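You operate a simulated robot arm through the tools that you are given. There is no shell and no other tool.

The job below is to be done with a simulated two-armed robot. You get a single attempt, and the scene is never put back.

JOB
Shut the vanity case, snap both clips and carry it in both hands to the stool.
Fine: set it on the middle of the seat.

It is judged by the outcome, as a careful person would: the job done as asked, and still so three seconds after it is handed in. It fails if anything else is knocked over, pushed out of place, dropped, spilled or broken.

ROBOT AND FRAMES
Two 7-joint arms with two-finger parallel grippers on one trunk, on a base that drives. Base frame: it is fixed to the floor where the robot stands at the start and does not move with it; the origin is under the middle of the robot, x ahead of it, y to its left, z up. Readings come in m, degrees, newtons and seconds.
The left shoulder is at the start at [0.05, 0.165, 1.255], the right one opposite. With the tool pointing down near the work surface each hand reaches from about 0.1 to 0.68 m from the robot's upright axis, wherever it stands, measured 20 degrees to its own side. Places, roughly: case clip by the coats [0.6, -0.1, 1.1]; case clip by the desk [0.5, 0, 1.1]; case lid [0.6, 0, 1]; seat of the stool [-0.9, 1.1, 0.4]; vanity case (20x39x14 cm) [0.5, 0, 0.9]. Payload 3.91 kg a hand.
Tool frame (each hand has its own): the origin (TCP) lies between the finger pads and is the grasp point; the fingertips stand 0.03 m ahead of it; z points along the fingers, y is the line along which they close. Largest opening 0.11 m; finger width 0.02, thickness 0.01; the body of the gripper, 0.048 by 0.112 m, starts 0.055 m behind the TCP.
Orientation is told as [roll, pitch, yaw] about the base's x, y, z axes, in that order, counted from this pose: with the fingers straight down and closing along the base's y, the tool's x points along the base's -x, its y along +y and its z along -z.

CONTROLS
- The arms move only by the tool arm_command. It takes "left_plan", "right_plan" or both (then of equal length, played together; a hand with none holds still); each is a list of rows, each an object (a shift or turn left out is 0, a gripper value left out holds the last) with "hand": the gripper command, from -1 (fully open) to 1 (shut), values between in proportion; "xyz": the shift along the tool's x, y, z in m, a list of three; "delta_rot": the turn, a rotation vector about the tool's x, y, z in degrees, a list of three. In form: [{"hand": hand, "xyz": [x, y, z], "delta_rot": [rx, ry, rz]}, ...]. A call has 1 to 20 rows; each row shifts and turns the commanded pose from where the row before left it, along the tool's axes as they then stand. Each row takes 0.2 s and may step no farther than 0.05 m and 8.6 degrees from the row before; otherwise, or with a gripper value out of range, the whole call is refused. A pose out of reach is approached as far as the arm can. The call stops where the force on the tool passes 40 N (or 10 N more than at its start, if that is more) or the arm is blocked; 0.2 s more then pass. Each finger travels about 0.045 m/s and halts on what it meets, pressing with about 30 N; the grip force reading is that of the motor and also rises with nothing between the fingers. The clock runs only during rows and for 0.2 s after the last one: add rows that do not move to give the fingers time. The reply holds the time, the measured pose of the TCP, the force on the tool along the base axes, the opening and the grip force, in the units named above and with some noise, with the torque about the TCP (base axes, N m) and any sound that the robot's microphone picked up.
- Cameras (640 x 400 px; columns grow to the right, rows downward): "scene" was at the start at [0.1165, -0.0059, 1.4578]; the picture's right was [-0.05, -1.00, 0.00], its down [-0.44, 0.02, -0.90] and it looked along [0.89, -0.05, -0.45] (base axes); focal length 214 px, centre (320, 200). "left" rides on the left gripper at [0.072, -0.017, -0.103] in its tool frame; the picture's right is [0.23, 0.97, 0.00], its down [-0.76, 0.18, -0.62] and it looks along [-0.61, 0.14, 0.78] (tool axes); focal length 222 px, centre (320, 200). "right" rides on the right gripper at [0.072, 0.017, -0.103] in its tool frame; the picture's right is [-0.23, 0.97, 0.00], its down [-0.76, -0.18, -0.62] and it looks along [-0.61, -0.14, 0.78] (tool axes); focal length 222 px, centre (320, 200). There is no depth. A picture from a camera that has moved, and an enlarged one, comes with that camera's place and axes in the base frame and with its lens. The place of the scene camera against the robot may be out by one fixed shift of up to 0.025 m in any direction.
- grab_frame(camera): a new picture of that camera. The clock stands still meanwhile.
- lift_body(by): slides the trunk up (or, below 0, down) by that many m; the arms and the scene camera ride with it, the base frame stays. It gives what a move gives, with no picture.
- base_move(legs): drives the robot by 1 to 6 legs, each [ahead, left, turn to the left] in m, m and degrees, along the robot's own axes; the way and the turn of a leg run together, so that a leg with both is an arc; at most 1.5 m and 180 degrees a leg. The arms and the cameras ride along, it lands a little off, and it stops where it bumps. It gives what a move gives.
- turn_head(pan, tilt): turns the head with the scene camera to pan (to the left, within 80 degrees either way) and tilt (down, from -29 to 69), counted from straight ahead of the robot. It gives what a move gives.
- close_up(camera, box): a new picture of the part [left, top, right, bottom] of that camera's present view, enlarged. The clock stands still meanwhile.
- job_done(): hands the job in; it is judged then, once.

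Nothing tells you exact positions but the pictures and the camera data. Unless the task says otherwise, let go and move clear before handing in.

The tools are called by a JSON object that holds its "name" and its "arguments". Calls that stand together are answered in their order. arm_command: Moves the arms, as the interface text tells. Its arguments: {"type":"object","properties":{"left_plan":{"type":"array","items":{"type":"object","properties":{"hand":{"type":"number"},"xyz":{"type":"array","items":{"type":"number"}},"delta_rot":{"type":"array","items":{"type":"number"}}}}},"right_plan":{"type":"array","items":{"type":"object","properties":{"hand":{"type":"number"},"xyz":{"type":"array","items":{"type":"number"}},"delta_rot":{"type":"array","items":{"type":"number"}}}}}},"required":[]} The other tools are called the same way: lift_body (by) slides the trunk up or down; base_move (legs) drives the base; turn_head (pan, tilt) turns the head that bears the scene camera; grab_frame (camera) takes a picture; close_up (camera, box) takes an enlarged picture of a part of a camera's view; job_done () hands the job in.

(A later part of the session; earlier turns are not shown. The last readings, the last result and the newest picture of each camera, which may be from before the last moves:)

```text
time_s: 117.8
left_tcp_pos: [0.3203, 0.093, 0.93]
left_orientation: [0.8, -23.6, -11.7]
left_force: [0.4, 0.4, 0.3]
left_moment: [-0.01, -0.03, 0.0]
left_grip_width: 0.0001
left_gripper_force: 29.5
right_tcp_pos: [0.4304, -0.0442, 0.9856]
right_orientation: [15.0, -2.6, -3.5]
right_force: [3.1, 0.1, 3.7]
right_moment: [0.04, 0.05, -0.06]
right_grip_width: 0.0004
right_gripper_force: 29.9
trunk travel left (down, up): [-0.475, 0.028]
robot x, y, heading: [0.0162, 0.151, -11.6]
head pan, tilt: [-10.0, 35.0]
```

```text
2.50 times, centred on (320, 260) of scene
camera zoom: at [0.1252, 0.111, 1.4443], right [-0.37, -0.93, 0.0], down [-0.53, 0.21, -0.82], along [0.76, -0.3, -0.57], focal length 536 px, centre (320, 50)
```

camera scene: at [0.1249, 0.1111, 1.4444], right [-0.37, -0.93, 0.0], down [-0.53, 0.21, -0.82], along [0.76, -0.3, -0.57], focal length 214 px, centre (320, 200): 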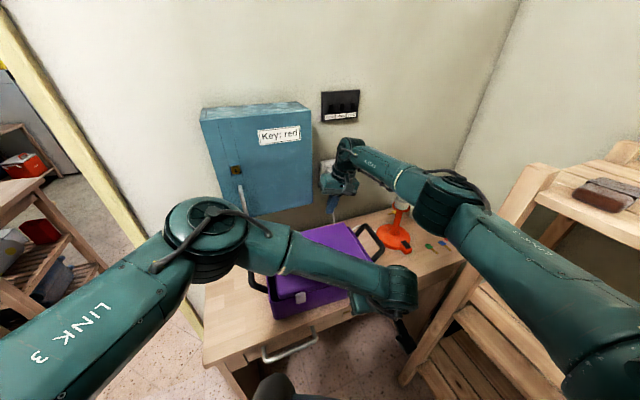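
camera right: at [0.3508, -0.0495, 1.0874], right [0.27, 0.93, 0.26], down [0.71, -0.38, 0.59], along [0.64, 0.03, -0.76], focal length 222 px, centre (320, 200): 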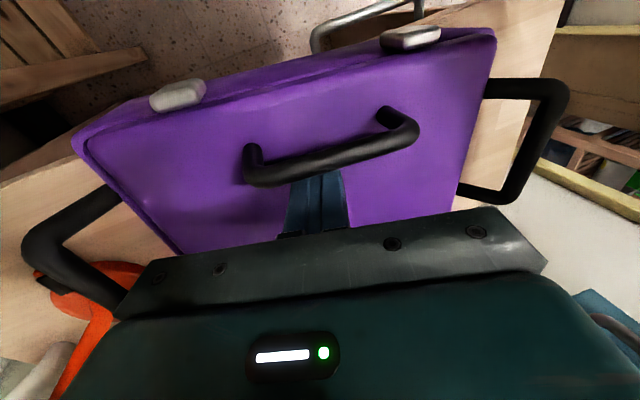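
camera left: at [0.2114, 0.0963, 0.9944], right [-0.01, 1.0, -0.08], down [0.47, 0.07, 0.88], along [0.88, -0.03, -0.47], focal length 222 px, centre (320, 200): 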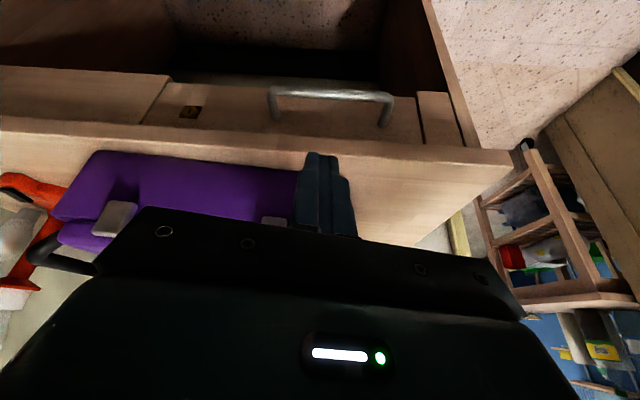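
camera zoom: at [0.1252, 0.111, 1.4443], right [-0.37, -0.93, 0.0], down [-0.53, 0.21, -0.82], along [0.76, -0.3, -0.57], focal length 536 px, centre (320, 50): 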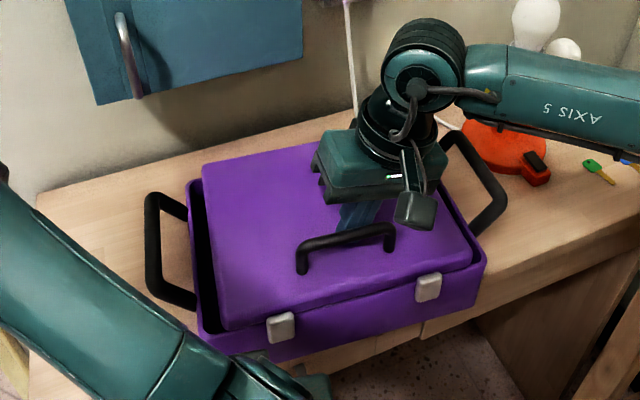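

The case came forward about 3 cm; the right clip is now near (0.365, -0.097) and the back near x 0.56 in line with it. That gives plenty of room, so the right hand goes behind the case now.

{"name": "arm_command", "arguments": {"right_plan": [{"xyz": [-0.006, 0.0104, -0.0387]}, {"xyz": [-0.0018, 0.0104, -0.0387]}, {"delta_rot": [0, 0, 7.5]}, {"xyz": [-0.0354, -0.014, -0.0038]}, {"xyz": [-0.0354, -0.014, -0.0038]}, {"xyz": [-0.0354, -0.014, -0.0038]}, {"xyz": [-0.0354, -0.014, -0.0038]}, {"xyz": [-0.0354, -0.014, -0.0038]}, {}]}}

{"name": "grab_frame", "arguments": {"camera": "right"}}

```text
time_s: 119.8
left_tcp_pos: [0.3202, 0.0935, 0.9294]
left_orientation: [0.8, -23.6, -11.7]
left_force: [-0.2, -0.5, -0.3]
left_moment: [-0.05, 0.01, 0.02]
left_grip_width: 0.0001
left_gripper_force: 29.6
right_tcp_pos: [0.5945, -0.1478, 1.0674]
right_orientation: [15.2, -0.7, -10.6]
right_force: [0.9, -0.7, 0.3]
right_moment: [-0.02, 0.02, 0.0]
right_grip_width: 0.0
right_gripper_force: 30.4
trunk travel left (down, up): [-0.475, 0.028]
robot x, y, heading: [0.0187, 0.1511, -11.8]
head pan, tilt: [-10.0, 35.0]
```

```text
taken
camera right: at [0.5187, -0.1449, 1.171], right [0.39, 0.88, 0.26], down [0.68, -0.47, 0.56], along [0.62, -0.05, -0.78], focal length 222 px, centre (320, 200)
```

right: 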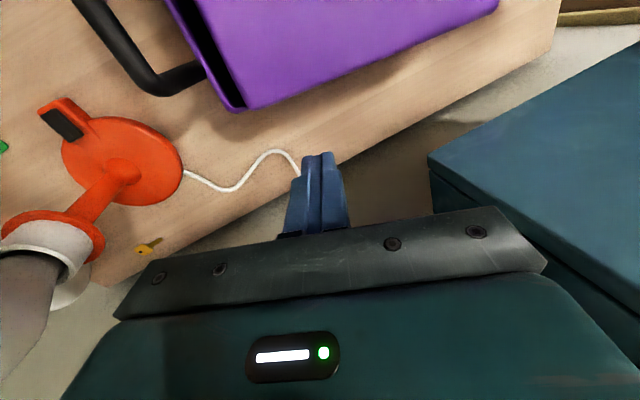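

The path down behind the case is clear. I'll lower in line with the right clip.

{"name": "arm_command", "arguments": {"right_plan": [{"xyz": [0.001, -0.007, 0.0377]}, {"xyz": [0.001, -0.007, 0.0377]}, {"xyz": [0.001, -0.007, 0.0377]}]}}

{"name": "grab_frame", "arguments": {"camera": "right"}}

{"name": "grab_frame", "arguments": {"camera": "scene"}}

```text
time_s: 120.7
left_tcp_pos: [0.3205, 0.0936, 0.9295]
left_orientation: [0.8, -23.5, -11.6]
left_force: [-0.8, 0.0, -0.8]
left_moment: [0.03, 0.0, 0.01]
left_grip_width: 0.0
left_gripper_force: 30.4
right_tcp_pos: [0.5947, -0.1395, 0.9515]
right_orientation: [15.3, -0.6, -10.6]
right_force: [0.1, 0.0, 0.4]
right_moment: [-0.01, -0.01, 0.0]
right_grip_width: 0.0
right_gripper_force: 30.0
trunk travel left (down, up): [-0.475, 0.028]
robot x, y, heading: [0.0215, 0.148, -11.4]
head pan, tilt: [-10.0, 35.0]
```

```text
taken
camera right: at [0.5192, -0.1354, 1.0548], right [0.4, 0.88, 0.26], down [0.68, -0.47, 0.56], along [0.62, -0.05, -0.79], focal length 222 px, centre (320, 200)
```

right: 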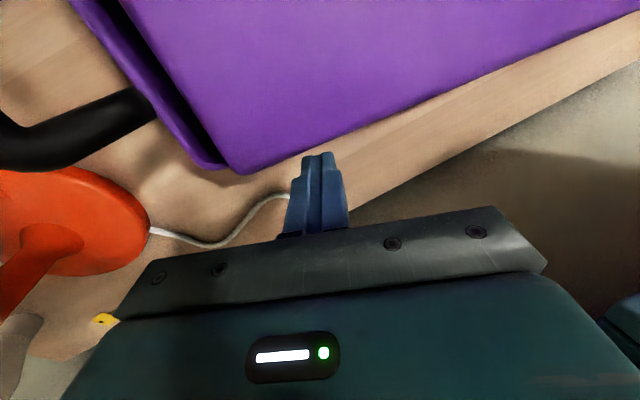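

```text
taken
camera scene: at [0.1255, 0.1109, 1.4443], right [-0.37, -0.93, 0.0], down [-0.53, 0.21, -0.82], along [0.76, -0.3, -0.57], focal length 214 px, centre (320, 200)
```

scene: 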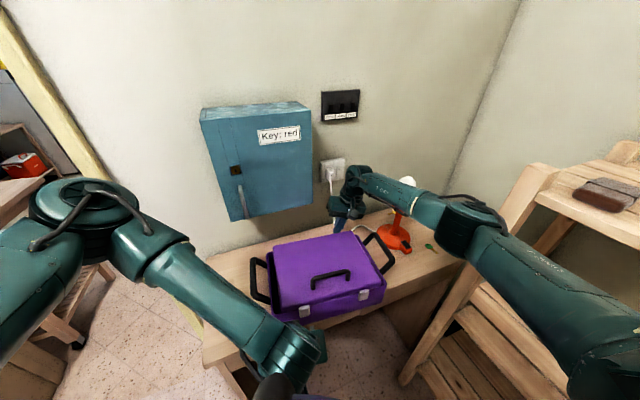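

{"name": "arm_command", "arguments": {"right_plan": [{"xyz": [0.002, 0.003, 0.0377]}, {"xyz": [0.006, 0.004, 0]}, {"xyz": [0.006, 0.0, 0]}, {"xyz": [0.004, 0, 0]}, {"xyz": [0.004, 0, 0]}]}}

{"name": "grab_frame", "arguments": {"camera": "right"}}

```text
time_s: 121.8
left_tcp_pos: [0.3201, 0.0936, 0.9289]
left_orientation: [0.7, -23.6, -11.8]
left_force: [0.1, -0.6, -1.0]
left_moment: [0.01, 0.0, 0.04]
left_grip_width: 0.0
left_gripper_force: 29.8
right_tcp_pos: [0.5764, -0.1199, 0.918]
right_orientation: [15.3, -0.7, -10.7]
right_force: [3.3, -2.0, 1.0]
right_moment: [0.01, 0.13, 0.09]
right_grip_width: 0.0001
right_gripper_force: 29.8
trunk travel left (down, up): [-0.475, 0.028]
robot x, y, heading: [0.0167, 0.1487, -11.9]
head pan, tilt: [-10.0, 35.0]
```

```text
taken
camera right: at [0.5016, -0.1161, 1.0219], right [0.4, 0.88, 0.26], down [0.68, -0.47, 0.56], along [0.62, -0.05, -0.78], focal length 222 px, centre (320, 200)
```

right: 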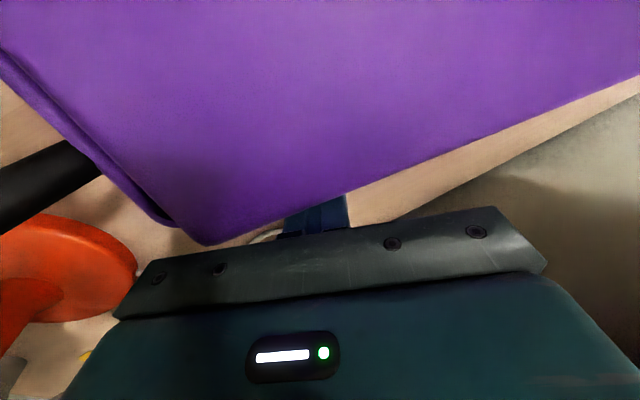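

The right fingers touch the back, but about 2 cm left of the clip's line. I'll shift to line up.

{"name": "arm_command", "arguments": {"right_plan": [{"xyz": [-0.006, -0.01, 0]}, {"xyz": [-0.002, -0.01, 0.003]}, {"xyz": [0.006, 0, 0]}, {"xyz": [0.003, 0, 0]}], "left_plan": [{}, {}, {}, {}]}}

{"name": "grab_frame", "arguments": {"camera": "left"}}

{"name": "close_up", "arguments": {"camera": "scene", "box": [220, 180, 420, 340]}}

```text
time_s: 122.8
left_tcp_pos: [0.3201, 0.0936, 0.9292]
left_orientation: [0.8, -23.5, -11.7]
left_force: [0.3, 1.1, -0.3]
left_moment: [-0.01, -0.02, 0.0]
left_grip_width: 0.0002
left_gripper_force: 30.2
right_tcp_pos: [0.5737, -0.1382, 0.9109]
right_orientation: [15.3, -0.7, -10.8]
right_force: [2.6, -2.8, 0.5]
right_moment: [0.07, 0.14, 0.09]
right_grip_width: 0.0002
right_gripper_force: 30.0
trunk travel left (down, up): [-0.475, 0.028]
robot x, y, heading: [0.0164, 0.1515, -11.7]
head pan, tilt: [-10.0, 35.0]
```

```text
taken
camera left: at [0.2115, 0.0962, 0.9944], right [-0.01, 1.0, -0.08], down [0.47, 0.07, 0.88], along [0.88, -0.03, -0.47], focal length 222 px, centre (320, 200)
```

left: 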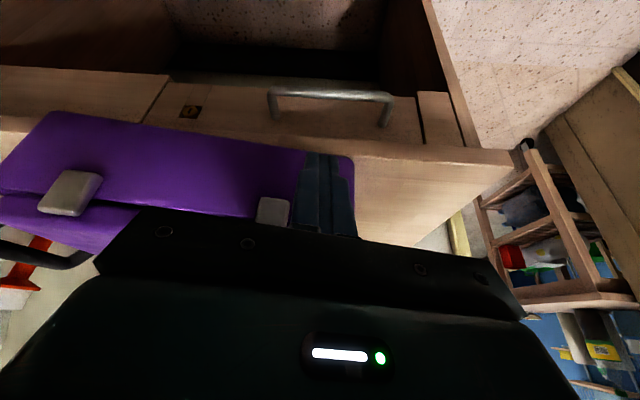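

```text
2.50 times, centred on (320, 260) of scene
camera zoom: at [0.1255, 0.1107, 1.4443], right [-0.37, -0.93, 0.0], down [-0.53, 0.21, -0.82], along [0.76, -0.3, -0.57], focal length 536 px, centre (320, 50)
```

zoom: 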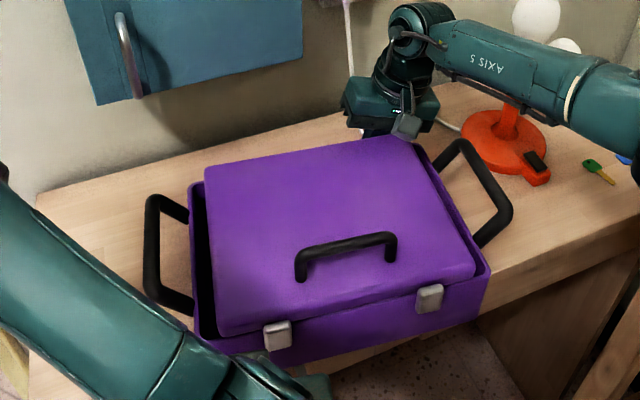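

Both hands are nearly ready. The left hand now slides across in front to the right clip.

{"name": "arm_command", "arguments": {"left_plan": [{"xyz": [-0.0066, -0.0373, 0.003]}, {"xyz": [-0.0066, -0.0373, 0.003]}, {"xyz": [-0.0066, -0.0373, 0.003]}, {"xyz": [-0.0066, -0.0373, 0.003]}, {"xyz": [-0.006, -0.0393, 0.003]}]}}

{"name": "grab_frame", "arguments": {"camera": "left"}}

{"name": "grab_frame", "arguments": {"camera": "right"}}

```text
time_s: 124.0
left_tcp_pos: [0.3209, -0.0982, 0.9245]
left_orientation: [1.0, -23.6, -11.8]
left_force: [0.0, -0.8, 0.1]
left_moment: [-0.04, -0.03, -0.01]
left_grip_width: 0.0
left_gripper_force: 30.2
right_tcp_pos: [0.5735, -0.1378, 0.9097]
right_orientation: [15.1, -0.5, -10.6]
right_force: [0.3, 0.1, -0.6]
right_moment: [0.02, 0.0, -0.01]
right_grip_width: 0.0001
right_gripper_force: 30.2
trunk travel left (down, up): [-0.475, 0.028]
robot x, y, heading: [0.0195, 0.1546, -11.8]
head pan, tilt: [-10.0, 35.0]
```

```text
taken
camera left: at [0.2112, -0.0945, 0.9909], right [-0.01, 1.0, -0.08], down [0.47, 0.07, 0.88], along [0.88, -0.03, -0.47], focal length 222 px, centre (320, 200)
```

left: 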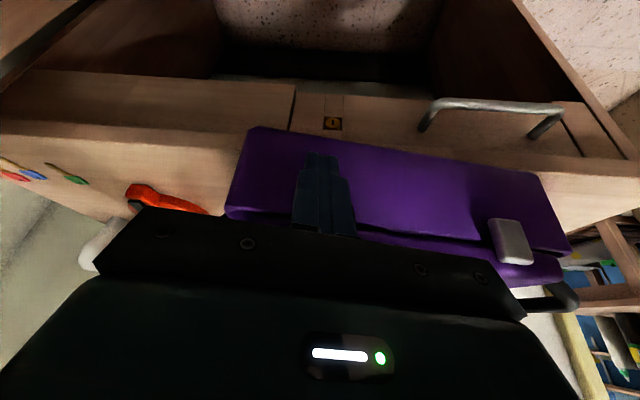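

```text
taken
camera right: at [0.4974, -0.1336, 1.0144], right [0.4, 0.88, 0.26], down [0.68, -0.47, 0.56], along [0.62, -0.05, -0.79], focal length 222 px, centre (320, 200)
```

right: 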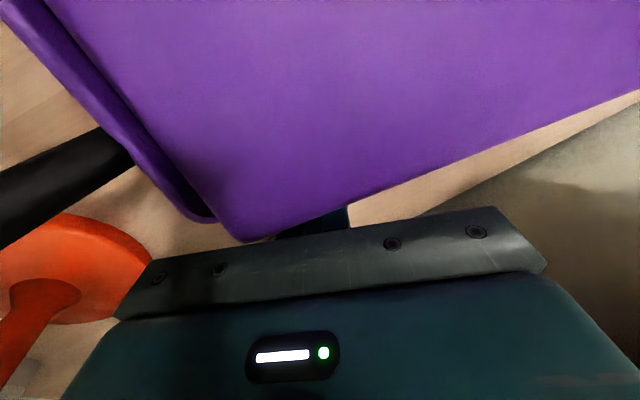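

The clip is hidden squarely behind the left fingers. Now I'll squeeze.

{"name": "arm_command", "arguments": {"left_plan": [{"xyz": [-0.00454, 0, 0.0021]}, {"xyz": [-0.00454, 0, 0.0021]}, {"xyz": [-0.00454, 0, 0.0021]}, {"xyz": [-0.0036, 0, 0.0017]}, {"xyz": [-0.0036, 0, 0.0017]}, {"xyz": [-0.0027, 0, 0.0012]}]}}

```text
time_s: 125.5
left_tcp_pos: [0.3383, -0.104, 0.9223]
left_orientation: [0.7, -22.9, -12.0]
left_force: [-27.2, 5.3, -5.9]
left_moment: [-0.02, 0.56, 0.0]
left_grip_width: 0.0
left_gripper_force: 30.2
right_tcp_pos: [0.5748, -0.1381, 0.9119]
right_orientation: [15.3, -1.0, -10.8]
right_force: [26.3, -5.5, 1.5]
right_moment: [0.16, 1.05, 0.7]
right_grip_width: 0.0002
right_gripper_force: 30.0
trunk travel left (down, up): [-0.475, 0.028]
robot x, y, heading: [0.019, 0.1485, -11.8]
head pan, tilt: [-10.0, 35.0]
```

Now it's a real squeeze: 27 N in front against 26 N behind, and nothing slides. I'll add a little more.

{"name": "arm_command", "arguments": {"left_plan": [{"xyz": [-0.0018, 0, 0.0008]}, {"xyz": [-0.0018, 0, 0.0008]}, {"xyz": [-0.0018, 0, 0.0008]}]}}

```text
time_s: 126.1
left_tcp_pos: [0.3376, -0.1039, 0.9226]
left_orientation: [0.9, -22.3, -12.2]
left_force: [-3.6, 0.5, -1.6]
left_moment: [0.01, 0.07, 0.0]
left_grip_width: 0.0
left_gripper_force: 29.9
right_tcp_pos: [0.5751, -0.1384, 0.9127]
right_orientation: [15.2, -1.1, -10.8]
right_force: [4.7, -1.1, -2.3]
right_moment: [0.09, 0.15, 0.13]
right_grip_width: 0.0
right_gripper_force: 29.6
trunk travel left (down, up): [-0.475, 0.028]
robot x, y, heading: [0.0188, 0.1504, -11.9]
head pan, tilt: [-10.0, 35.0]
stopped in row 3 (left hand): the force on the tool passed its limit at 41 N (the readings are from after the stop); the commanded pose is now the measured one
```

It took 41 N squeezed straight between the hands, well above what latched the left clip. I'll back both hands off and inspect both clips from a central viewpoint.

{"name": "arm_command", "arguments": {"left_plan": [{"xyz": [0.018, 0, -0.008]}, {"xyz": [0.0066, 0.0373, -0.003]}, {"xyz": [0.0066, 0.0373, -0.003]}, {"xyz": [0.0132, 0.03, -0.03]}, {"xyz": [0, 0.0, -0.03]}], "right_plan": [{"xyz": [-0.012, 0, 0]}, {"xyz": [0, 0, -0.04]}, {"xyz": [0, 0, -0.04]}, {"xyz": [0, 0, -0.04]}, {"xyz": [0, 0, -0.03]}]}}

{"name": "grab_frame", "arguments": {"camera": "left"}}

{"name": "close_up", "arguments": {"camera": "left", "box": [160, 60, 320, 180]}}

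{"name": "close_up", "arguments": {"camera": "left", "box": [320, 80, 480, 200]}}

{"name": "close_up", "arguments": {"camera": "scene", "box": [270, 240, 400, 330]}}

```text
time_s: 127.3
left_tcp_pos: [0.2912, 0.0132, 0.9743]
left_orientation: [1.0, -22.4, -12.2]
left_force: [-1.1, -0.2, -0.1]
left_moment: [-0.01, 0.03, -0.01]
left_grip_width: 0.0002
left_gripper_force: 30.0
right_tcp_pos: [0.5763, -0.1812, 1.0586]
right_orientation: [15.3, -1.1, -10.9]
right_force: [0.0, -0.7, -0.1]
right_moment: [-0.01, 0.0, -0.01]
right_grip_width: 0.0
right_gripper_force: 29.7
trunk travel left (down, up): [-0.475, 0.028]
robot x, y, heading: [0.0209, 0.1497, -11.7]
head pan, tilt: [-10.0, 35.0]
```

```text
taken
camera left: at [0.1839, 0.0167, 1.0422], right [-0.01, 1.0, -0.07], down [0.49, 0.07, 0.87], along [0.87, -0.03, -0.49], focal length 222 px, centre (320, 200)
```

left: 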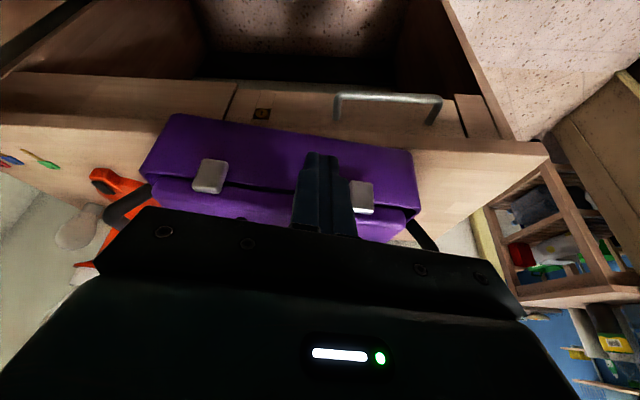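

```text
3.33 times, centred on (240, 120) of left
camera zoom: at [0.1839, 0.0167, 1.0422], right [-0.01, 1.0, -0.07], down [0.49, 0.07, 0.87], along [0.87, -0.03, -0.49], focal length 740 px, centre (587, 467)
```

zoom: 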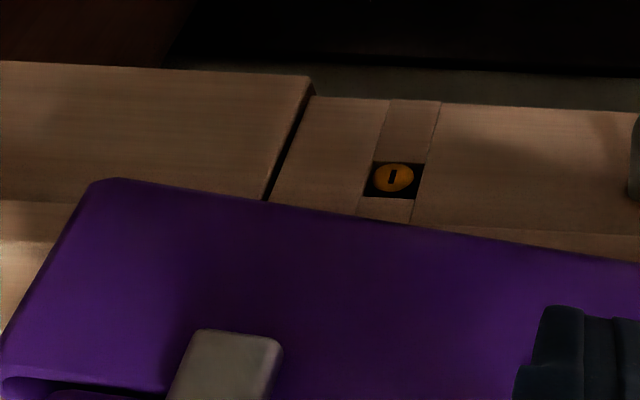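

```text
3.33 times, centred on (400, 140) of left
camera zoom: at [0.1839, 0.0167, 1.0422], right [-0.01, 1.0, -0.07], down [0.49, 0.07, 0.87], along [0.87, -0.03, -0.49], focal length 740 px, centre (53, 400)
```

zoom: 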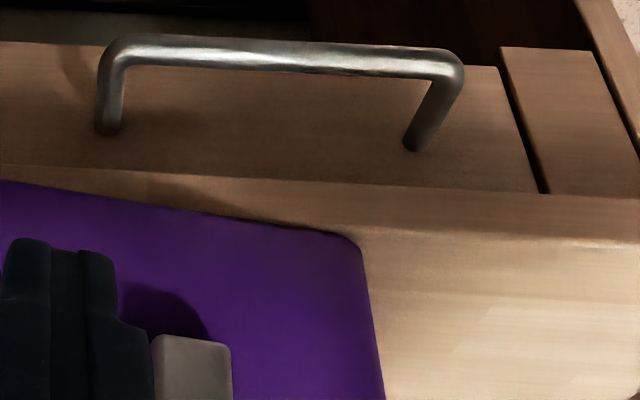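

```text
4.44 times, centred on (335, 285) of scene
camera zoom: at [0.1246, 0.1106, 1.4443], right [-0.37, -0.93, 0.0], down [-0.53, 0.21, -0.82], along [0.76, -0.3, -0.57], focal length 953 px, centre (253, -178)
```

zoom: 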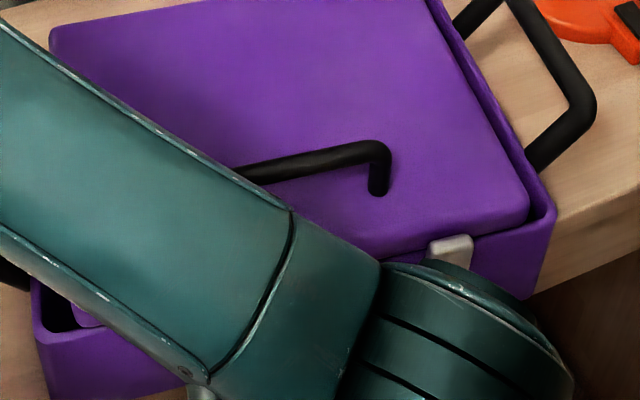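

{"name": "close_up", "arguments": {"camera": "left", "box": [150, 120, 260, 210]}}

{"name": "close_up", "arguments": {"camera": "left", "box": [320, 140, 430, 230]}}

```text
4.44 times, centred on (205, 165) of left
camera zoom: at [0.1839, 0.0167, 1.0422], right [-0.01, 1.0, -0.07], down [0.49, 0.07, 0.87], along [0.87, -0.03, -0.49], focal length 987 px, centre (831, 356)
```

zoom: 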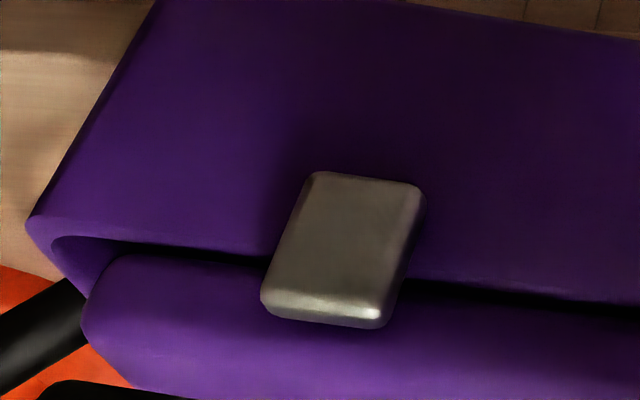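

```text
4.44 times, centred on (375, 185) of left
camera zoom: at [0.1839, 0.0167, 1.0422], right [-0.01, 1.0, -0.07], down [0.49, 0.07, 0.87], along [0.87, -0.03, -0.49], focal length 987 px, centre (76, 267)
```

zoom: 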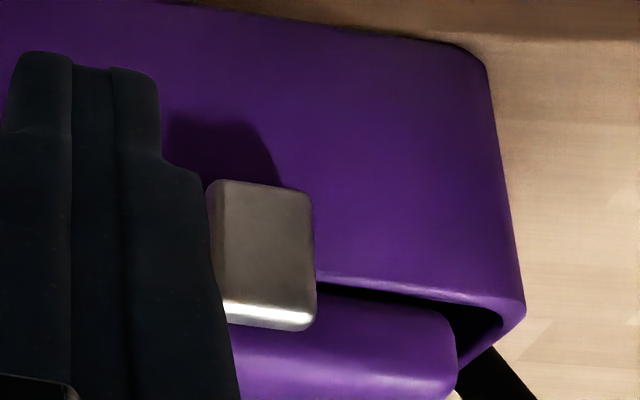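

Both clips look equally flush. For proof rather than guesswork, I'll hold the tray down by its left side handle with the left hand while the right hand pulls up on the lid. First the left hand goes upright over the left handle, part open.

{"name": "arm_command", "arguments": {"left_plan": [{"xyz": [-0.0152, 0, -0.037], "hand": 0.3}, {"xyz": [-0.0152, 0, -0.037]}, {"xyz": [-0.0152, 0, -0.037]}, {"delta_rot": [0, 7.5, 0]}, {"delta_rot": [0, 7.5, 0]}, {"delta_rot": [0, 7.5, 0]}, {"xyz": [-0.032, 0.0291, 0.0067]}, {"xyz": [-0.032, 0.0291, 0.0067]}, {"xyz": [-0.032, 0.0291, 0.0067]}, {"xyz": [-0.032, 0.0291, 0.0067]}, {"xyz": [-0.032, 0.0291, 0.0067]}, {"xyz": [-0.032, 0.0291, 0.0067]}, {}]}}

{"name": "grab_frame", "arguments": {"camera": "left"}}

{"name": "grab_frame", "arguments": {"camera": "scene"}}

```text
time_s: 130.1
left_tcp_pos: [0.5152, 0.1421, 1.0568]
left_orientation: [0.7, 0.0, -12.0]
left_force: [-0.3, -0.7, 0.9]
left_moment: [0.03, -0.03, 0.0]
left_grip_width: 0.0384
left_gripper_force: 0.0
right_tcp_pos: [0.5781, -0.1794, 1.0587]
right_orientation: [15.4, -1.2, -10.9]
right_force: [-0.4, -1.2, 0.6]
right_moment: [-0.01, 0.02, -0.02]
right_grip_width: 0.0001
right_gripper_force: 30.1
trunk travel left (down, up): [-0.475, 0.028]
robot x, y, heading: [0.0189, 0.1501, -11.7]
head pan, tilt: [-10.0, 35.0]
```

```text
taken
camera left: at [0.4409, 0.1397, 1.1596], right [-0.02, 1.0, 0.01], down [0.78, 0.01, 0.63], along [0.63, 0.02, -0.78], focal length 222 px, centre (320, 200)
```

left: 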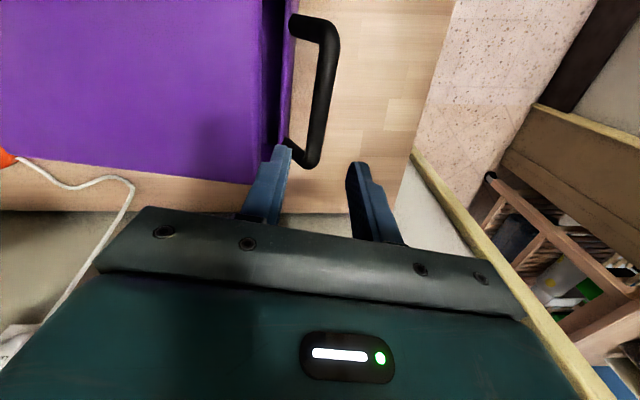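

```text
taken
camera scene: at [0.1248, 0.1107, 1.4444], right [-0.37, -0.93, 0.0], down [-0.53, 0.21, -0.82], along [0.76, -0.3, -0.57], focal length 214 px, centre (320, 200)
```

scene: 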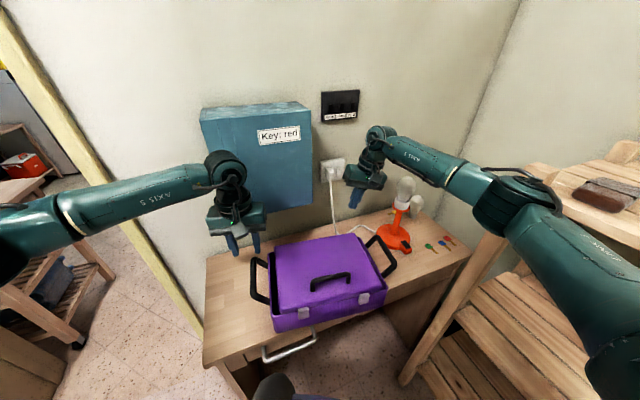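

The left handle bar runs from (0.445, 0.149) to (0.554, 0.134). I'll centre on it with a narrower opening, since the gap to the wall is only 2–3 cm.

{"name": "arm_command", "arguments": {"left_plan": [{"xyz": [0.0178, -0.0027, 0.02], "delta_rot": [0, 0, -4], "hand": 0.5}, {"xyz": [0, 0, 0.02]}, {}]}}

{"name": "close_up", "arguments": {"camera": "left", "box": [220, 0, 420, 200]}}

```text
time_s: 130.9
left_tcp_pos: [0.4976, 0.1446, 1.0161]
left_orientation: [0.6, 0.0, -7.9]
left_force: [-0.3, 0.2, -0.3]
left_moment: [0.01, 0.01, -0.01]
left_grip_width: 0.0276
left_gripper_force: 0.1
right_tcp_pos: [0.5778, -0.1794, 1.0589]
right_orientation: [15.3, -1.1, -10.9]
right_force: [0.0, 0.3, 0.1]
right_moment: [-0.02, 0.03, -0.01]
right_grip_width: 0.0
right_gripper_force: 29.8
trunk travel left (down, up): [-0.475, 0.028]
robot x, y, heading: [0.0202, 0.1528, -11.7]
head pan, tilt: [-10.0, 35.0]
```

```text
2.00 times, centred on (320, 100) of left
camera zoom: at [0.4232, 0.1361, 1.1189], right [-0.09, 1.0, 0.01], down [0.78, 0.06, 0.63], along [0.62, 0.07, -0.78], focal length 444 px, centre (320, 400)
```

zoom: 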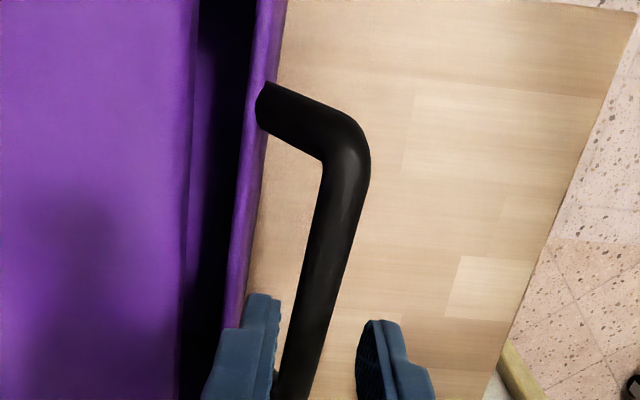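

The fingers straddle the bar with about 7 mm to spare on each side. I'll lower onto it.

{"name": "arm_command", "arguments": {"left_plan": [{"xyz": [0, 0, 0.03]}, {"xyz": [0, 0, 0.02]}, {"xyz": [0, 0, 0.01]}, {"xyz": [0, 0, 0.006]}]}}

{"name": "close_up", "arguments": {"camera": "left", "box": [220, 0, 420, 200]}}

```text
time_s: 131.9
left_tcp_pos: [0.4977, 0.1444, 0.9505]
left_orientation: [0.9, -0.1, -7.7]
left_force: [0.5, -0.6, 0.5]
left_moment: [-0.01, -0.01, -0.01]
left_grip_width: 0.0276
left_gripper_force: 0.0
right_tcp_pos: [0.5775, -0.1797, 1.0585]
right_orientation: [15.3, -1.1, -10.8]
right_force: [-0.6, -0.1, -0.7]
right_moment: [0.01, 0.04, 0.04]
right_grip_width: 0.0
right_gripper_force: 30.1
trunk travel left (down, up): [-0.475, 0.028]
robot x, y, heading: [0.0182, 0.1491, -11.9]
head pan, tilt: [-10.0, 35.0]
```

```text
2.00 times, centred on (320, 100) of left
camera zoom: at [0.4238, 0.1363, 1.0527], right [-0.09, 1.0, 0.01], down [0.78, 0.06, 0.63], along [0.62, 0.07, -0.78], focal length 444 px, centre (320, 400)
```

zoom: 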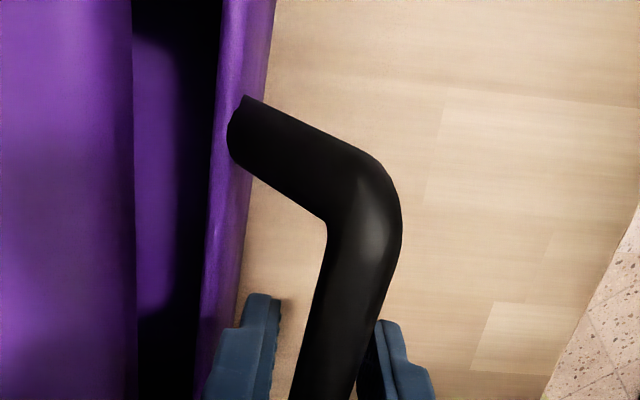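

The fingers are around the bar with no contact. I'll close the left grip.

{"name": "arm_command", "arguments": {"left_plan": [{"hand": 1}, {}, {}]}}

```text
time_s: 132.7
left_tcp_pos: [0.497, 0.1443, 0.9498]
left_orientation: [0.7, 0.1, -7.9]
left_force: [0.3, -2.4, -0.1]
left_moment: [-0.04, -0.36, 0.03]
left_grip_width: 0.0155
left_gripper_force: 29.9
right_tcp_pos: [0.5787, -0.1801, 1.0562]
right_orientation: [15.4, -1.1, -10.9]
right_force: [0.8, 0.1, -0.7]
right_moment: [-0.01, 0.02, -0.02]
right_grip_width: 0.0002
right_gripper_force: 30.1
trunk travel left (down, up): [-0.475, 0.028]
robot x, y, heading: [0.0169, 0.1525, -11.7]
head pan, tilt: [-10.0, 35.0]
```

The left side handle is firmly gripped (bar 15.5 mm). Now the right hand goes upright over the carry handle.

{"name": "arm_command", "arguments": {"right_plan": [{"xyz": [0, 0, -0.03], "hand": -1}, {"delta_rot": [7.5, 0, 0]}, {"delta_rot": [7.8, 0, 0]}, {"xyz": [0.0394, 0.0226, 0]}, {"xyz": [0.0394, 0.0226, 0]}, {"xyz": [0.0394, 0.0226, 0]}, {"xyz": [0.0394, 0.0226, 0]}, {"xyz": [0.0394, 0.0226, 0]}, {}]}}

{"name": "grab_frame", "arguments": {"camera": "right"}}

```text
time_s: 134.7
left_tcp_pos: [0.4976, 0.1454, 0.949]
left_orientation: [0.8, 0.0, -7.8]
left_force: [-0.6, 1.1, -0.1]
left_moment: [0.0, 0.02, 0.04]
left_grip_width: 0.0155
left_gripper_force: 29.9
right_tcp_pos: [0.4034, -0.0359, 1.0819]
right_orientation: [0.0, -1.1, -10.9]
right_force: [0.5, 0.6, -0.3]
right_moment: [0.05, 0.03, -0.02]
right_grip_width: 0.11
right_gripper_force: 0.0
trunk travel left (down, up): [-0.475, 0.028]
robot x, y, heading: [0.0148, 0.1484, -11.5]
head pan, tilt: [-10.0, 35.0]
```

```text
taken
camera right: at [0.3316, -0.0042, 1.1844], right [0.41, 0.91, 0.0], down [0.7, -0.32, 0.64], along [0.58, -0.26, -0.77], focal length 222 px, centre (320, 200)
```

right: 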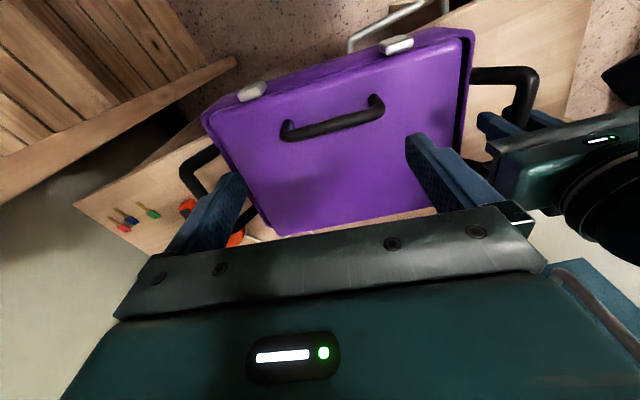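

{"name": "arm_command", "arguments": {"right_plan": [{"xyz": [0.0054, 0.0117, 0], "delta_rot": [0, 0, -3]}, {"xyz": [0, 0, 0.03]}, {"xyz": [0, 0, 0.02]}]}}

{"name": "close_up", "arguments": {"camera": "right", "box": [180, 40, 480, 230]}}

```text
time_s: 135.5
left_tcp_pos: [0.4981, 0.1458, 0.9503]
left_orientation: [0.8, 0.0, -7.9]
left_force: [0.4, 1.8, 0.7]
left_moment: [0.0, 0.07, 0.01]
left_grip_width: 0.0157
left_gripper_force: 30.2
right_tcp_pos: [0.4014, -0.0257, 1.032]
right_orientation: [0.1, -1.2, -7.8]
right_force: [-0.1, -0.3, -0.2]
right_moment: [0.0, -0.03, 0.01]
right_grip_width: 0.1101
right_gripper_force: 0.1
trunk travel left (down, up): [-0.475, 0.028]
robot x, y, heading: [0.021, 0.1548, -12.0]
head pan, tilt: [-10.0, 35.0]
```

```text
2.11 times, centred on (330, 135) of right
camera zoom: at [0.3284, 0.002, 1.134], right [0.36, 0.93, 0.0], down [0.72, -0.28, 0.64], along [0.6, -0.23, -0.77], focal length 468 px, centre (299, 337)
```

zoom: 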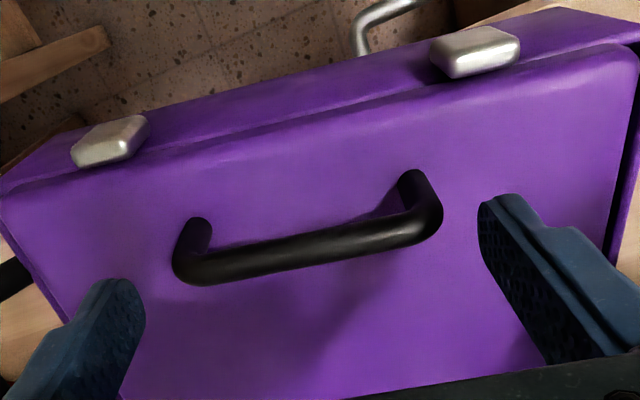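

{"name": "arm_command", "arguments": {"right_plan": [{"xyz": [0, 0, 0.03]}, {"xyz": [0, 0, 0.013]}, {"hand": 1}, {}, {}]}}

{"name": "close_up", "arguments": {"camera": "right", "box": [180, 20, 480, 230]}}

```text
time_s: 136.7
left_tcp_pos: [0.4977, 0.1443, 0.9506]
left_orientation: [0.7, 0.0, -8.0]
left_force: [-1.1, -0.5, -0.5]
left_moment: [-0.03, -0.07, 0.1]
left_grip_width: 0.0155
left_gripper_force: 30.4
right_tcp_pos: [0.4022, -0.0261, 0.9902]
right_orientation: [-0.1, -1.1, -7.9]
right_force: [0.1, 1.8, 0.4]
right_moment: [0.54, 0.07, 0.06]
right_grip_width: 0.1009
right_gripper_force: 30.2
trunk travel left (down, up): [-0.475, 0.028]
robot x, y, heading: [0.0204, 0.1519, -11.7]
head pan, tilt: [-10.0, 35.0]
```

```text
1.90 times, centred on (330, 125) of right
camera zoom: at [0.3296, 0.0014, 1.0921], right [0.36, 0.93, 0.0], down [0.72, -0.28, 0.64], along [0.6, -0.22, -0.77], focal length 423 px, centre (301, 343)
```

zoom: 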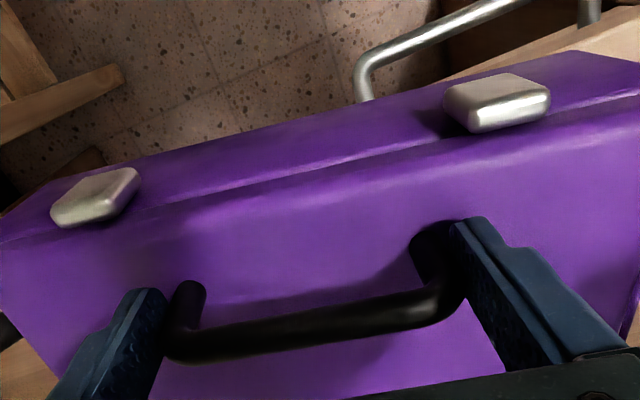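

Both grips are on. Now I'll pull up gently on the lid while the left hand holds the tray.

{"name": "arm_command", "arguments": {"right_plan": [{"xyz": [0, 0, -0.005]}, {"xyz": [0, 0, -0.005]}, {}]}}

{"name": "arm_command", "arguments": {"right_plan": [{"xyz": [0, 0, -0.005]}, {"xyz": [0, 0, -0.005]}, {}]}}

{"name": "close_up", "arguments": {"camera": "right", "box": [180, 20, 480, 230]}}

{"name": "close_up", "arguments": {"camera": "scene", "box": [240, 220, 400, 340]}}

```text
time_s: 137.5
left_tcp_pos: [0.4985, 0.1451, 0.9509]
left_orientation: [0.7, 0.0, -7.9]
left_force: [-1.9, -5.0, 5.1]
left_moment: [-0.04, 0.49, -0.07]
left_grip_width: 0.0156
left_gripper_force: 29.8
right_tcp_pos: [0.4025, -0.0252, 0.9993]
right_orientation: [0.0, -1.0, -7.8]
right_force: [1.5, 4.4, -14.4]
right_moment: [-0.5, 0.55, 0.15]
right_grip_width: 0.1009
right_gripper_force: 30.0
trunk travel left (down, up): [-0.475, 0.028]
robot x, y, heading: [0.0197, 0.1508, -11.9]
head pan, tilt: [-10.0, 35.0]
```

```text
time_s: 138.3
left_tcp_pos: [0.498, 0.1441, 0.9496]
left_orientation: [0.8, -0.1, -7.9]
left_force: [-4.4, -8.2, 6.8]
left_moment: [0.1, 0.61, -0.05]
left_grip_width: 0.0154
left_gripper_force: 30.5
right_tcp_pos: [0.4012, -0.0268, 1.0088]
right_orientation: [0.0, -1.1, -7.8]
right_force: [4.7, 9.5, -17.5]
right_moment: [-0.7, 0.48, 0.14]
right_grip_width: 0.1013
right_gripper_force: 30.0
trunk travel left (down, up): [-0.475, 0.028]
robot x, y, heading: [0.0185, 0.1477, -11.9]
head pan, tilt: [-10.0, 35.0]
```

```text
1.90 times, centred on (330, 125) of right
camera zoom: at [0.329, 0.0021, 1.1114], right [0.36, 0.93, 0.01], down [0.72, -0.28, 0.64], along [0.6, -0.22, -0.77], focal length 423 px, centre (301, 343)
```

zoom: 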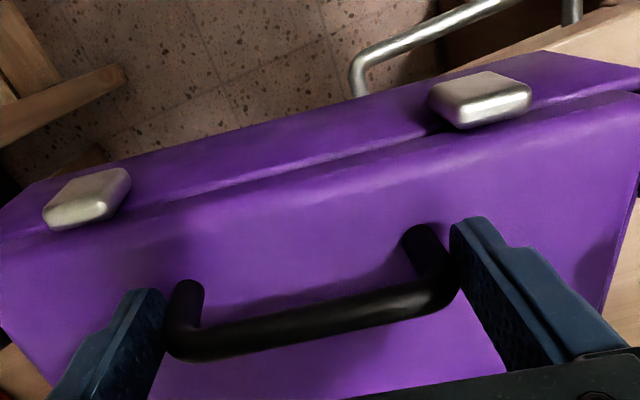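

```text
3.33 times, centred on (320, 280) of scene
camera zoom: at [0.1259, 0.1106, 1.4442], right [-0.37, -0.93, 0.0], down [-0.53, 0.21, -0.82], along [0.76, -0.3, -0.57], focal length 715 px, centre (320, -67)
```

zoom: 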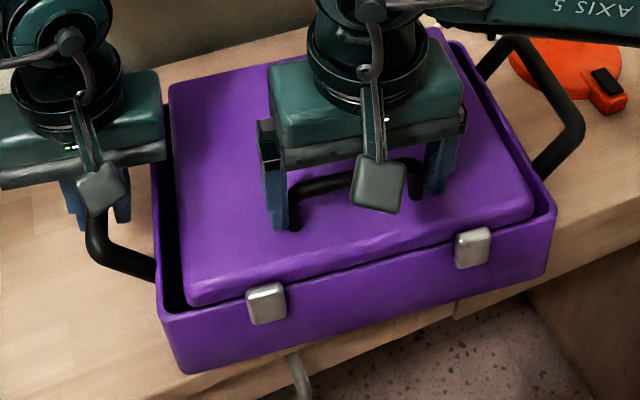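

At 17.5 N of pull the lid stays shut and the whole case rises instead, so it is latched closed. I'll set it down, release the carry handle and take the right side handle.

{"name": "arm_command", "arguments": {"right_plan": [{"xyz": [0, 0, 0.007]}, {"xyz": [0, 0, 0.007]}, {"xyz": [0, 0, 0.006]}, {"hand": -1}, {}, {"xyz": [0, 0, -0.03]}, {"xyz": [0, 0, -0.04]}, {"xyz": [0, 0, -0.03]}, {}]}}

{"name": "grab_frame", "arguments": {"camera": "right"}}

{"name": "close_up", "arguments": {"camera": "scene", "box": [240, 200, 440, 340]}}

```text
time_s: 140.3
left_tcp_pos: [0.4984, 0.1447, 0.9505]
left_orientation: [0.8, 0.0, -7.9]
left_force: [1.2, 1.5, -2.8]
left_moment: [0.07, 0.21, 0.1]
left_grip_width: 0.0154
left_gripper_force: 30.2
right_tcp_pos: [0.3988, -0.0251, 1.088]
right_orientation: [0.0, -1.1, -7.8]
right_force: [0.4, 0.6, 0.5]
right_moment: [0.0, 0.0, 0.0]
right_grip_width: 0.11
right_gripper_force: 0.0
trunk travel left (down, up): [-0.475, 0.028]
robot x, y, heading: [0.0209, 0.1513, -11.7]
head pan, tilt: [-10.0, 35.0]
```

```text
taken
camera right: at [0.3265, 0.0026, 1.1918], right [0.36, 0.93, 0.0], down [0.72, -0.28, 0.64], along [0.6, -0.23, -0.77], focal length 222 px, centre (320, 200)
```

right: 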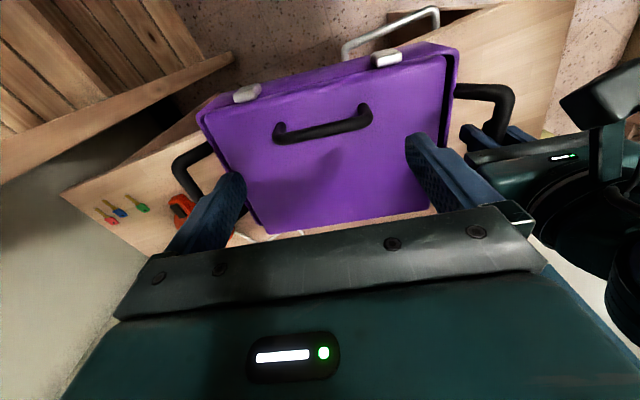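

```text
2.86 times, centred on (340, 270) of scene
camera zoom: at [0.1256, 0.1111, 1.4443], right [-0.37, -0.93, 0.0], down [-0.53, 0.21, -0.82], along [0.76, -0.3, -0.57], focal length 613 px, centre (263, 0)
```

zoom: 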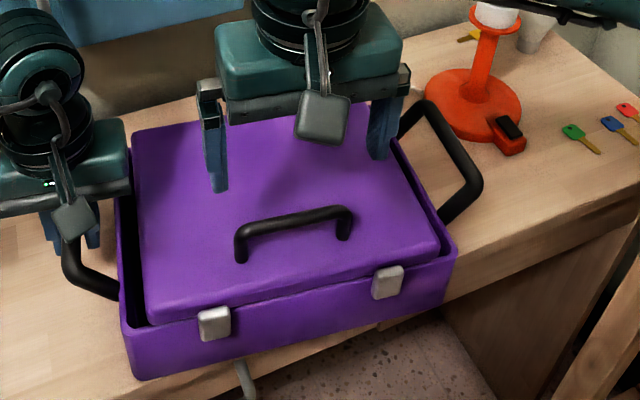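

The right handle's bar should be near (0.444, -0.227). I'll move the right hand over it with the same narrow opening.

{"name": "arm_command", "arguments": {"right_plan": [{"xyz": [-0.0148, -0.0388, 0.004], "hand": 0.5}, {"xyz": [-0.0148, -0.0388, 0.004]}, {"xyz": [-0.0148, -0.0388, 0.004]}, {"xyz": [-0.0148, -0.0388, 0.004]}, {"xyz": [-0.0148, -0.0388, 0.004]}, {}]}}

{"name": "grab_frame", "arguments": {"camera": "right"}}

{"name": "grab_frame", "arguments": {"camera": "scene"}}

```text
time_s: 141.7
left_tcp_pos: [0.4986, 0.1449, 0.9503]
left_orientation: [0.7, -0.1, -7.7]
left_force: [0.4, -1.1, -3.9]
left_moment: [0.03, 0.15, 0.08]
left_grip_width: 0.0157
left_gripper_force: 30.3
right_tcp_pos: [0.445, -0.2281, 1.0723]
right_orientation: [0.0, -1.0, -7.9]
right_force: [0.0, 0.2, -0.1]
right_moment: [0.01, -0.01, -0.01]
right_grip_width: 0.0276
right_gripper_force: 0.0
trunk travel left (down, up): [-0.475, 0.028]
robot x, y, heading: [0.019, 0.153, -11.7]
head pan, tilt: [-10.0, 35.0]
```

```text
taken
camera right: at [0.3727, -0.2007, 1.1741], right [0.36, 0.93, 0.0], down [0.72, -0.28, 0.64], along [0.6, -0.23, -0.77], focal length 222 px, centre (320, 200)
```

right: 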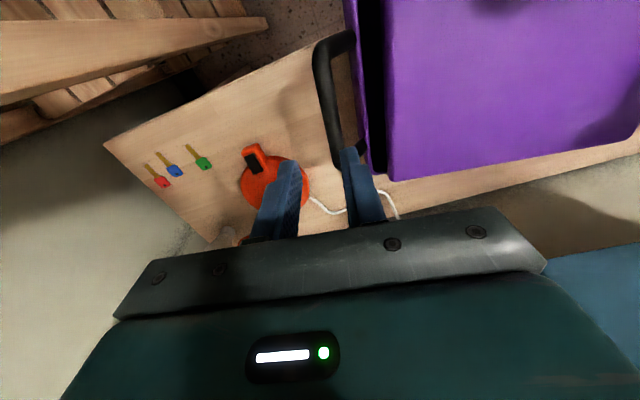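

```text
taken
camera scene: at [0.1255, 0.1109, 1.4443], right [-0.37, -0.93, 0.0], down [-0.53, 0.21, -0.82], along [0.76, -0.3, -0.57], focal length 214 px, centre (320, 200)
```

scene: 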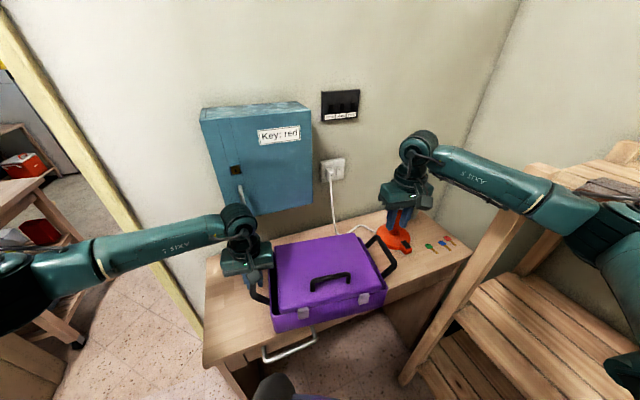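

The right elbow is getting close to the shelf and the purse on it, so I won't lower the hand from here. I'll release the left handle, bring both hands up and in, and move the base further left with a bit more turn, so the right arm can reach out straighter.

{"name": "arm_command", "arguments": {"left_plan": [{"hand": 0.45}, {}, {"xyz": [0, 0, -0.03]}, {"xyz": [0, 0, -0.04]}, {"xyz": [0, 0, -0.04]}, {"xyz": [0, 0, -0.04]}, {}, {}], "right_plan": [{"xyz": [0, 0.01, -0.04]}, {"xyz": [0.01, 0.02, -0.04]}, {"xyz": [0.02, 0.025, -0.035]}, {"xyz": [0.025, 0.025, -0.03]}, {"xyz": [0.025, 0.025, -0.03]}, {"xyz": [0.025, 0.025, -0.03]}, {"xyz": [0.025, 0.025, -0.02]}, {"xyz": [0, 0.0, 0]}]}}

{"name": "grab_frame", "arguments": {"camera": "scene"}}

```text
time_s: 143.5
left_tcp_pos: [0.4949, 0.1436, 1.1005]
left_orientation: [0.8, 0.0, -7.8]
left_force: [0.5, -0.8, -0.5]
left_moment: [0.0, 0.04, 0.04]
left_grip_width: 0.0302
left_gripper_force: 0.2
right_tcp_pos: [0.3322, -0.0561, 1.2938]
right_orientation: [0.0, -1.2, -8.0]
right_force: [-0.2, -0.6, -0.4]
right_moment: [0.02, 0.0, -0.01]
right_grip_width: 0.0277
right_gripper_force: 0.0
trunk travel left (down, up): [-0.475, 0.028]
robot x, y, heading: [0.0156, 0.1513, -11.6]
head pan, tilt: [-10.0, 35.0]
```

```text
taken
camera scene: at [0.1251, 0.1103, 1.4443], right [-0.37, -0.93, 0.0], down [-0.53, 0.21, -0.82], along [0.76, -0.3, -0.57], focal length 214 px, centre (320, 200)
```

scene: 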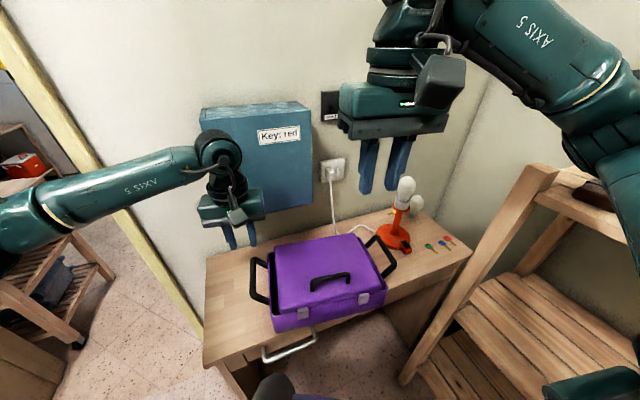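

{"name": "base_move", "arguments": {"legs": [[-0.02, 0.098, 0]]}}

{"name": "base_move", "arguments": {"legs": [[0, 0, -10]]}}

{"name": "turn_head", "arguments": {"pan": -15, "tilt": 38}}

{"name": "grab_frame", "arguments": {"camera": "scene"}}

{"name": "grab_frame", "arguments": {"camera": "left"}}

{"name": "grab_frame", "arguments": {"camera": "right"}}

```text
time_s: 145.1
left_tcp_pos: [0.494, 0.2433, 1.0998]
left_orientation: [0.8, 0.0, -7.8]
left_force: [-0.1, 0.0, 0.2]
left_moment: [0.0, -0.02, 0.0]
left_grip_width: 0.0303
left_gripper_force: 0.1
right_tcp_pos: [0.3334, 0.0444, 1.2941]
right_orientation: [0.0, -1.1, -7.8]
right_force: [0.8, 0.3, 0.5]
right_moment: [-0.01, 0.0, 0.0]
right_grip_width: 0.0272
right_gripper_force: 0.2
trunk travel left (down, up): [-0.475, 0.028]
robot x, y, heading: [0.0197, 0.2542, -11.4]
head pan, tilt: [-10.0, 35.0]
```

```text
time_s: 146.1
left_tcp_pos: [0.4871, 0.1617, 1.0997]
left_orientation: [0.8, 0.0, -17.6]
left_force: [0.0, -0.1, 0.2]
left_moment: [-0.01, -0.01, 0.0]
left_grip_width: 0.0303
left_gripper_force: 0.2
right_tcp_pos: [0.2928, -0.0074, 1.2936]
right_orientation: [0.1, -1.0, -17.6]
right_force: [0.5, -0.6, 0.4]
right_moment: [-0.02, 0.02, 0.01]
right_grip_width: 0.0278
right_gripper_force: 0.0
trunk travel left (down, up): [-0.475, 0.028]
robot x, y, heading: [0.0186, 0.2485, -21.7]
head pan, tilt: [-10.0, 35.0]
```

```text
time_s: 146.8
left_tcp_pos: [0.486, 0.1626, 1.0996]
left_orientation: [0.8, 0.1, -17.5]
left_force: [-0.5, -0.7, -0.8]
left_moment: [0.01, -0.01, 0.01]
left_grip_width: 0.0304
left_gripper_force: 0.0
right_tcp_pos: [0.293, -0.0069, 1.2931]
right_orientation: [0.1, -1.1, -17.6]
right_force: [-0.6, 0.1, -1.0]
right_moment: [0.02, 0.0, 0.02]
right_grip_width: 0.0273
right_gripper_force: 0.0
trunk travel left (down, up): [-0.475, 0.028]
robot x, y, heading: [0.0193, 0.2483, -21.5]
head pan, tilt: [-15.0, 38.0]
```

```text
taken
camera scene: at [0.1115, 0.1867, 1.4398], right [-0.6, -0.8, 0.0], down [-0.49, 0.37, -0.79], along [0.63, -0.47, -0.62], focal length 214 px, centre (320, 200)
```

scene: 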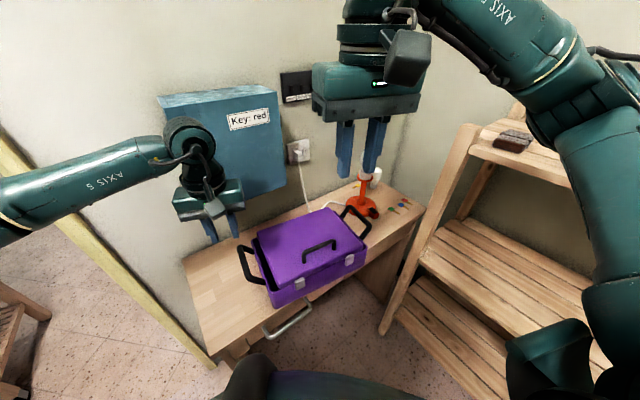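

```text
taken
camera left: at [0.4123, 0.1668, 1.2025], right [0.08, 1.0, 0.01], down [0.78, -0.07, 0.63], along [0.62, -0.04, -0.78], focal length 222 px, centre (320, 200)
```

left: 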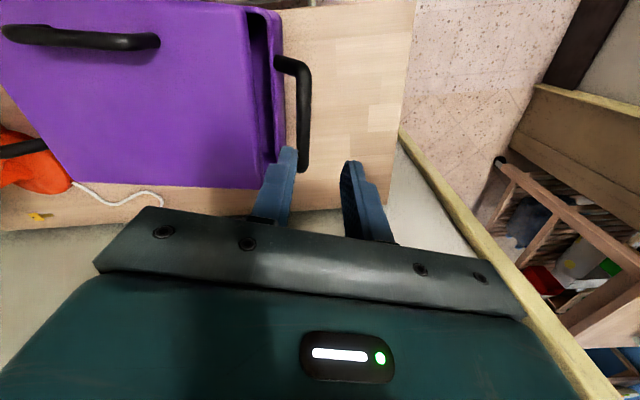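

```text
taken
camera right: at [0.2264, 0.0334, 1.3963], right [0.51, 0.86, 0.0], down [0.66, -0.4, 0.64], along [0.55, -0.32, -0.77], focal length 222 px, centre (320, 200)
```

right: 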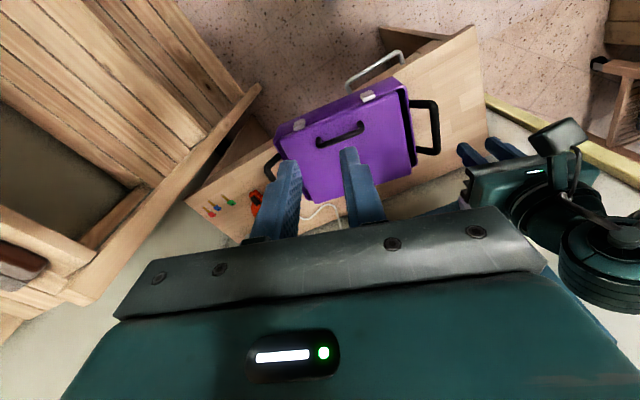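

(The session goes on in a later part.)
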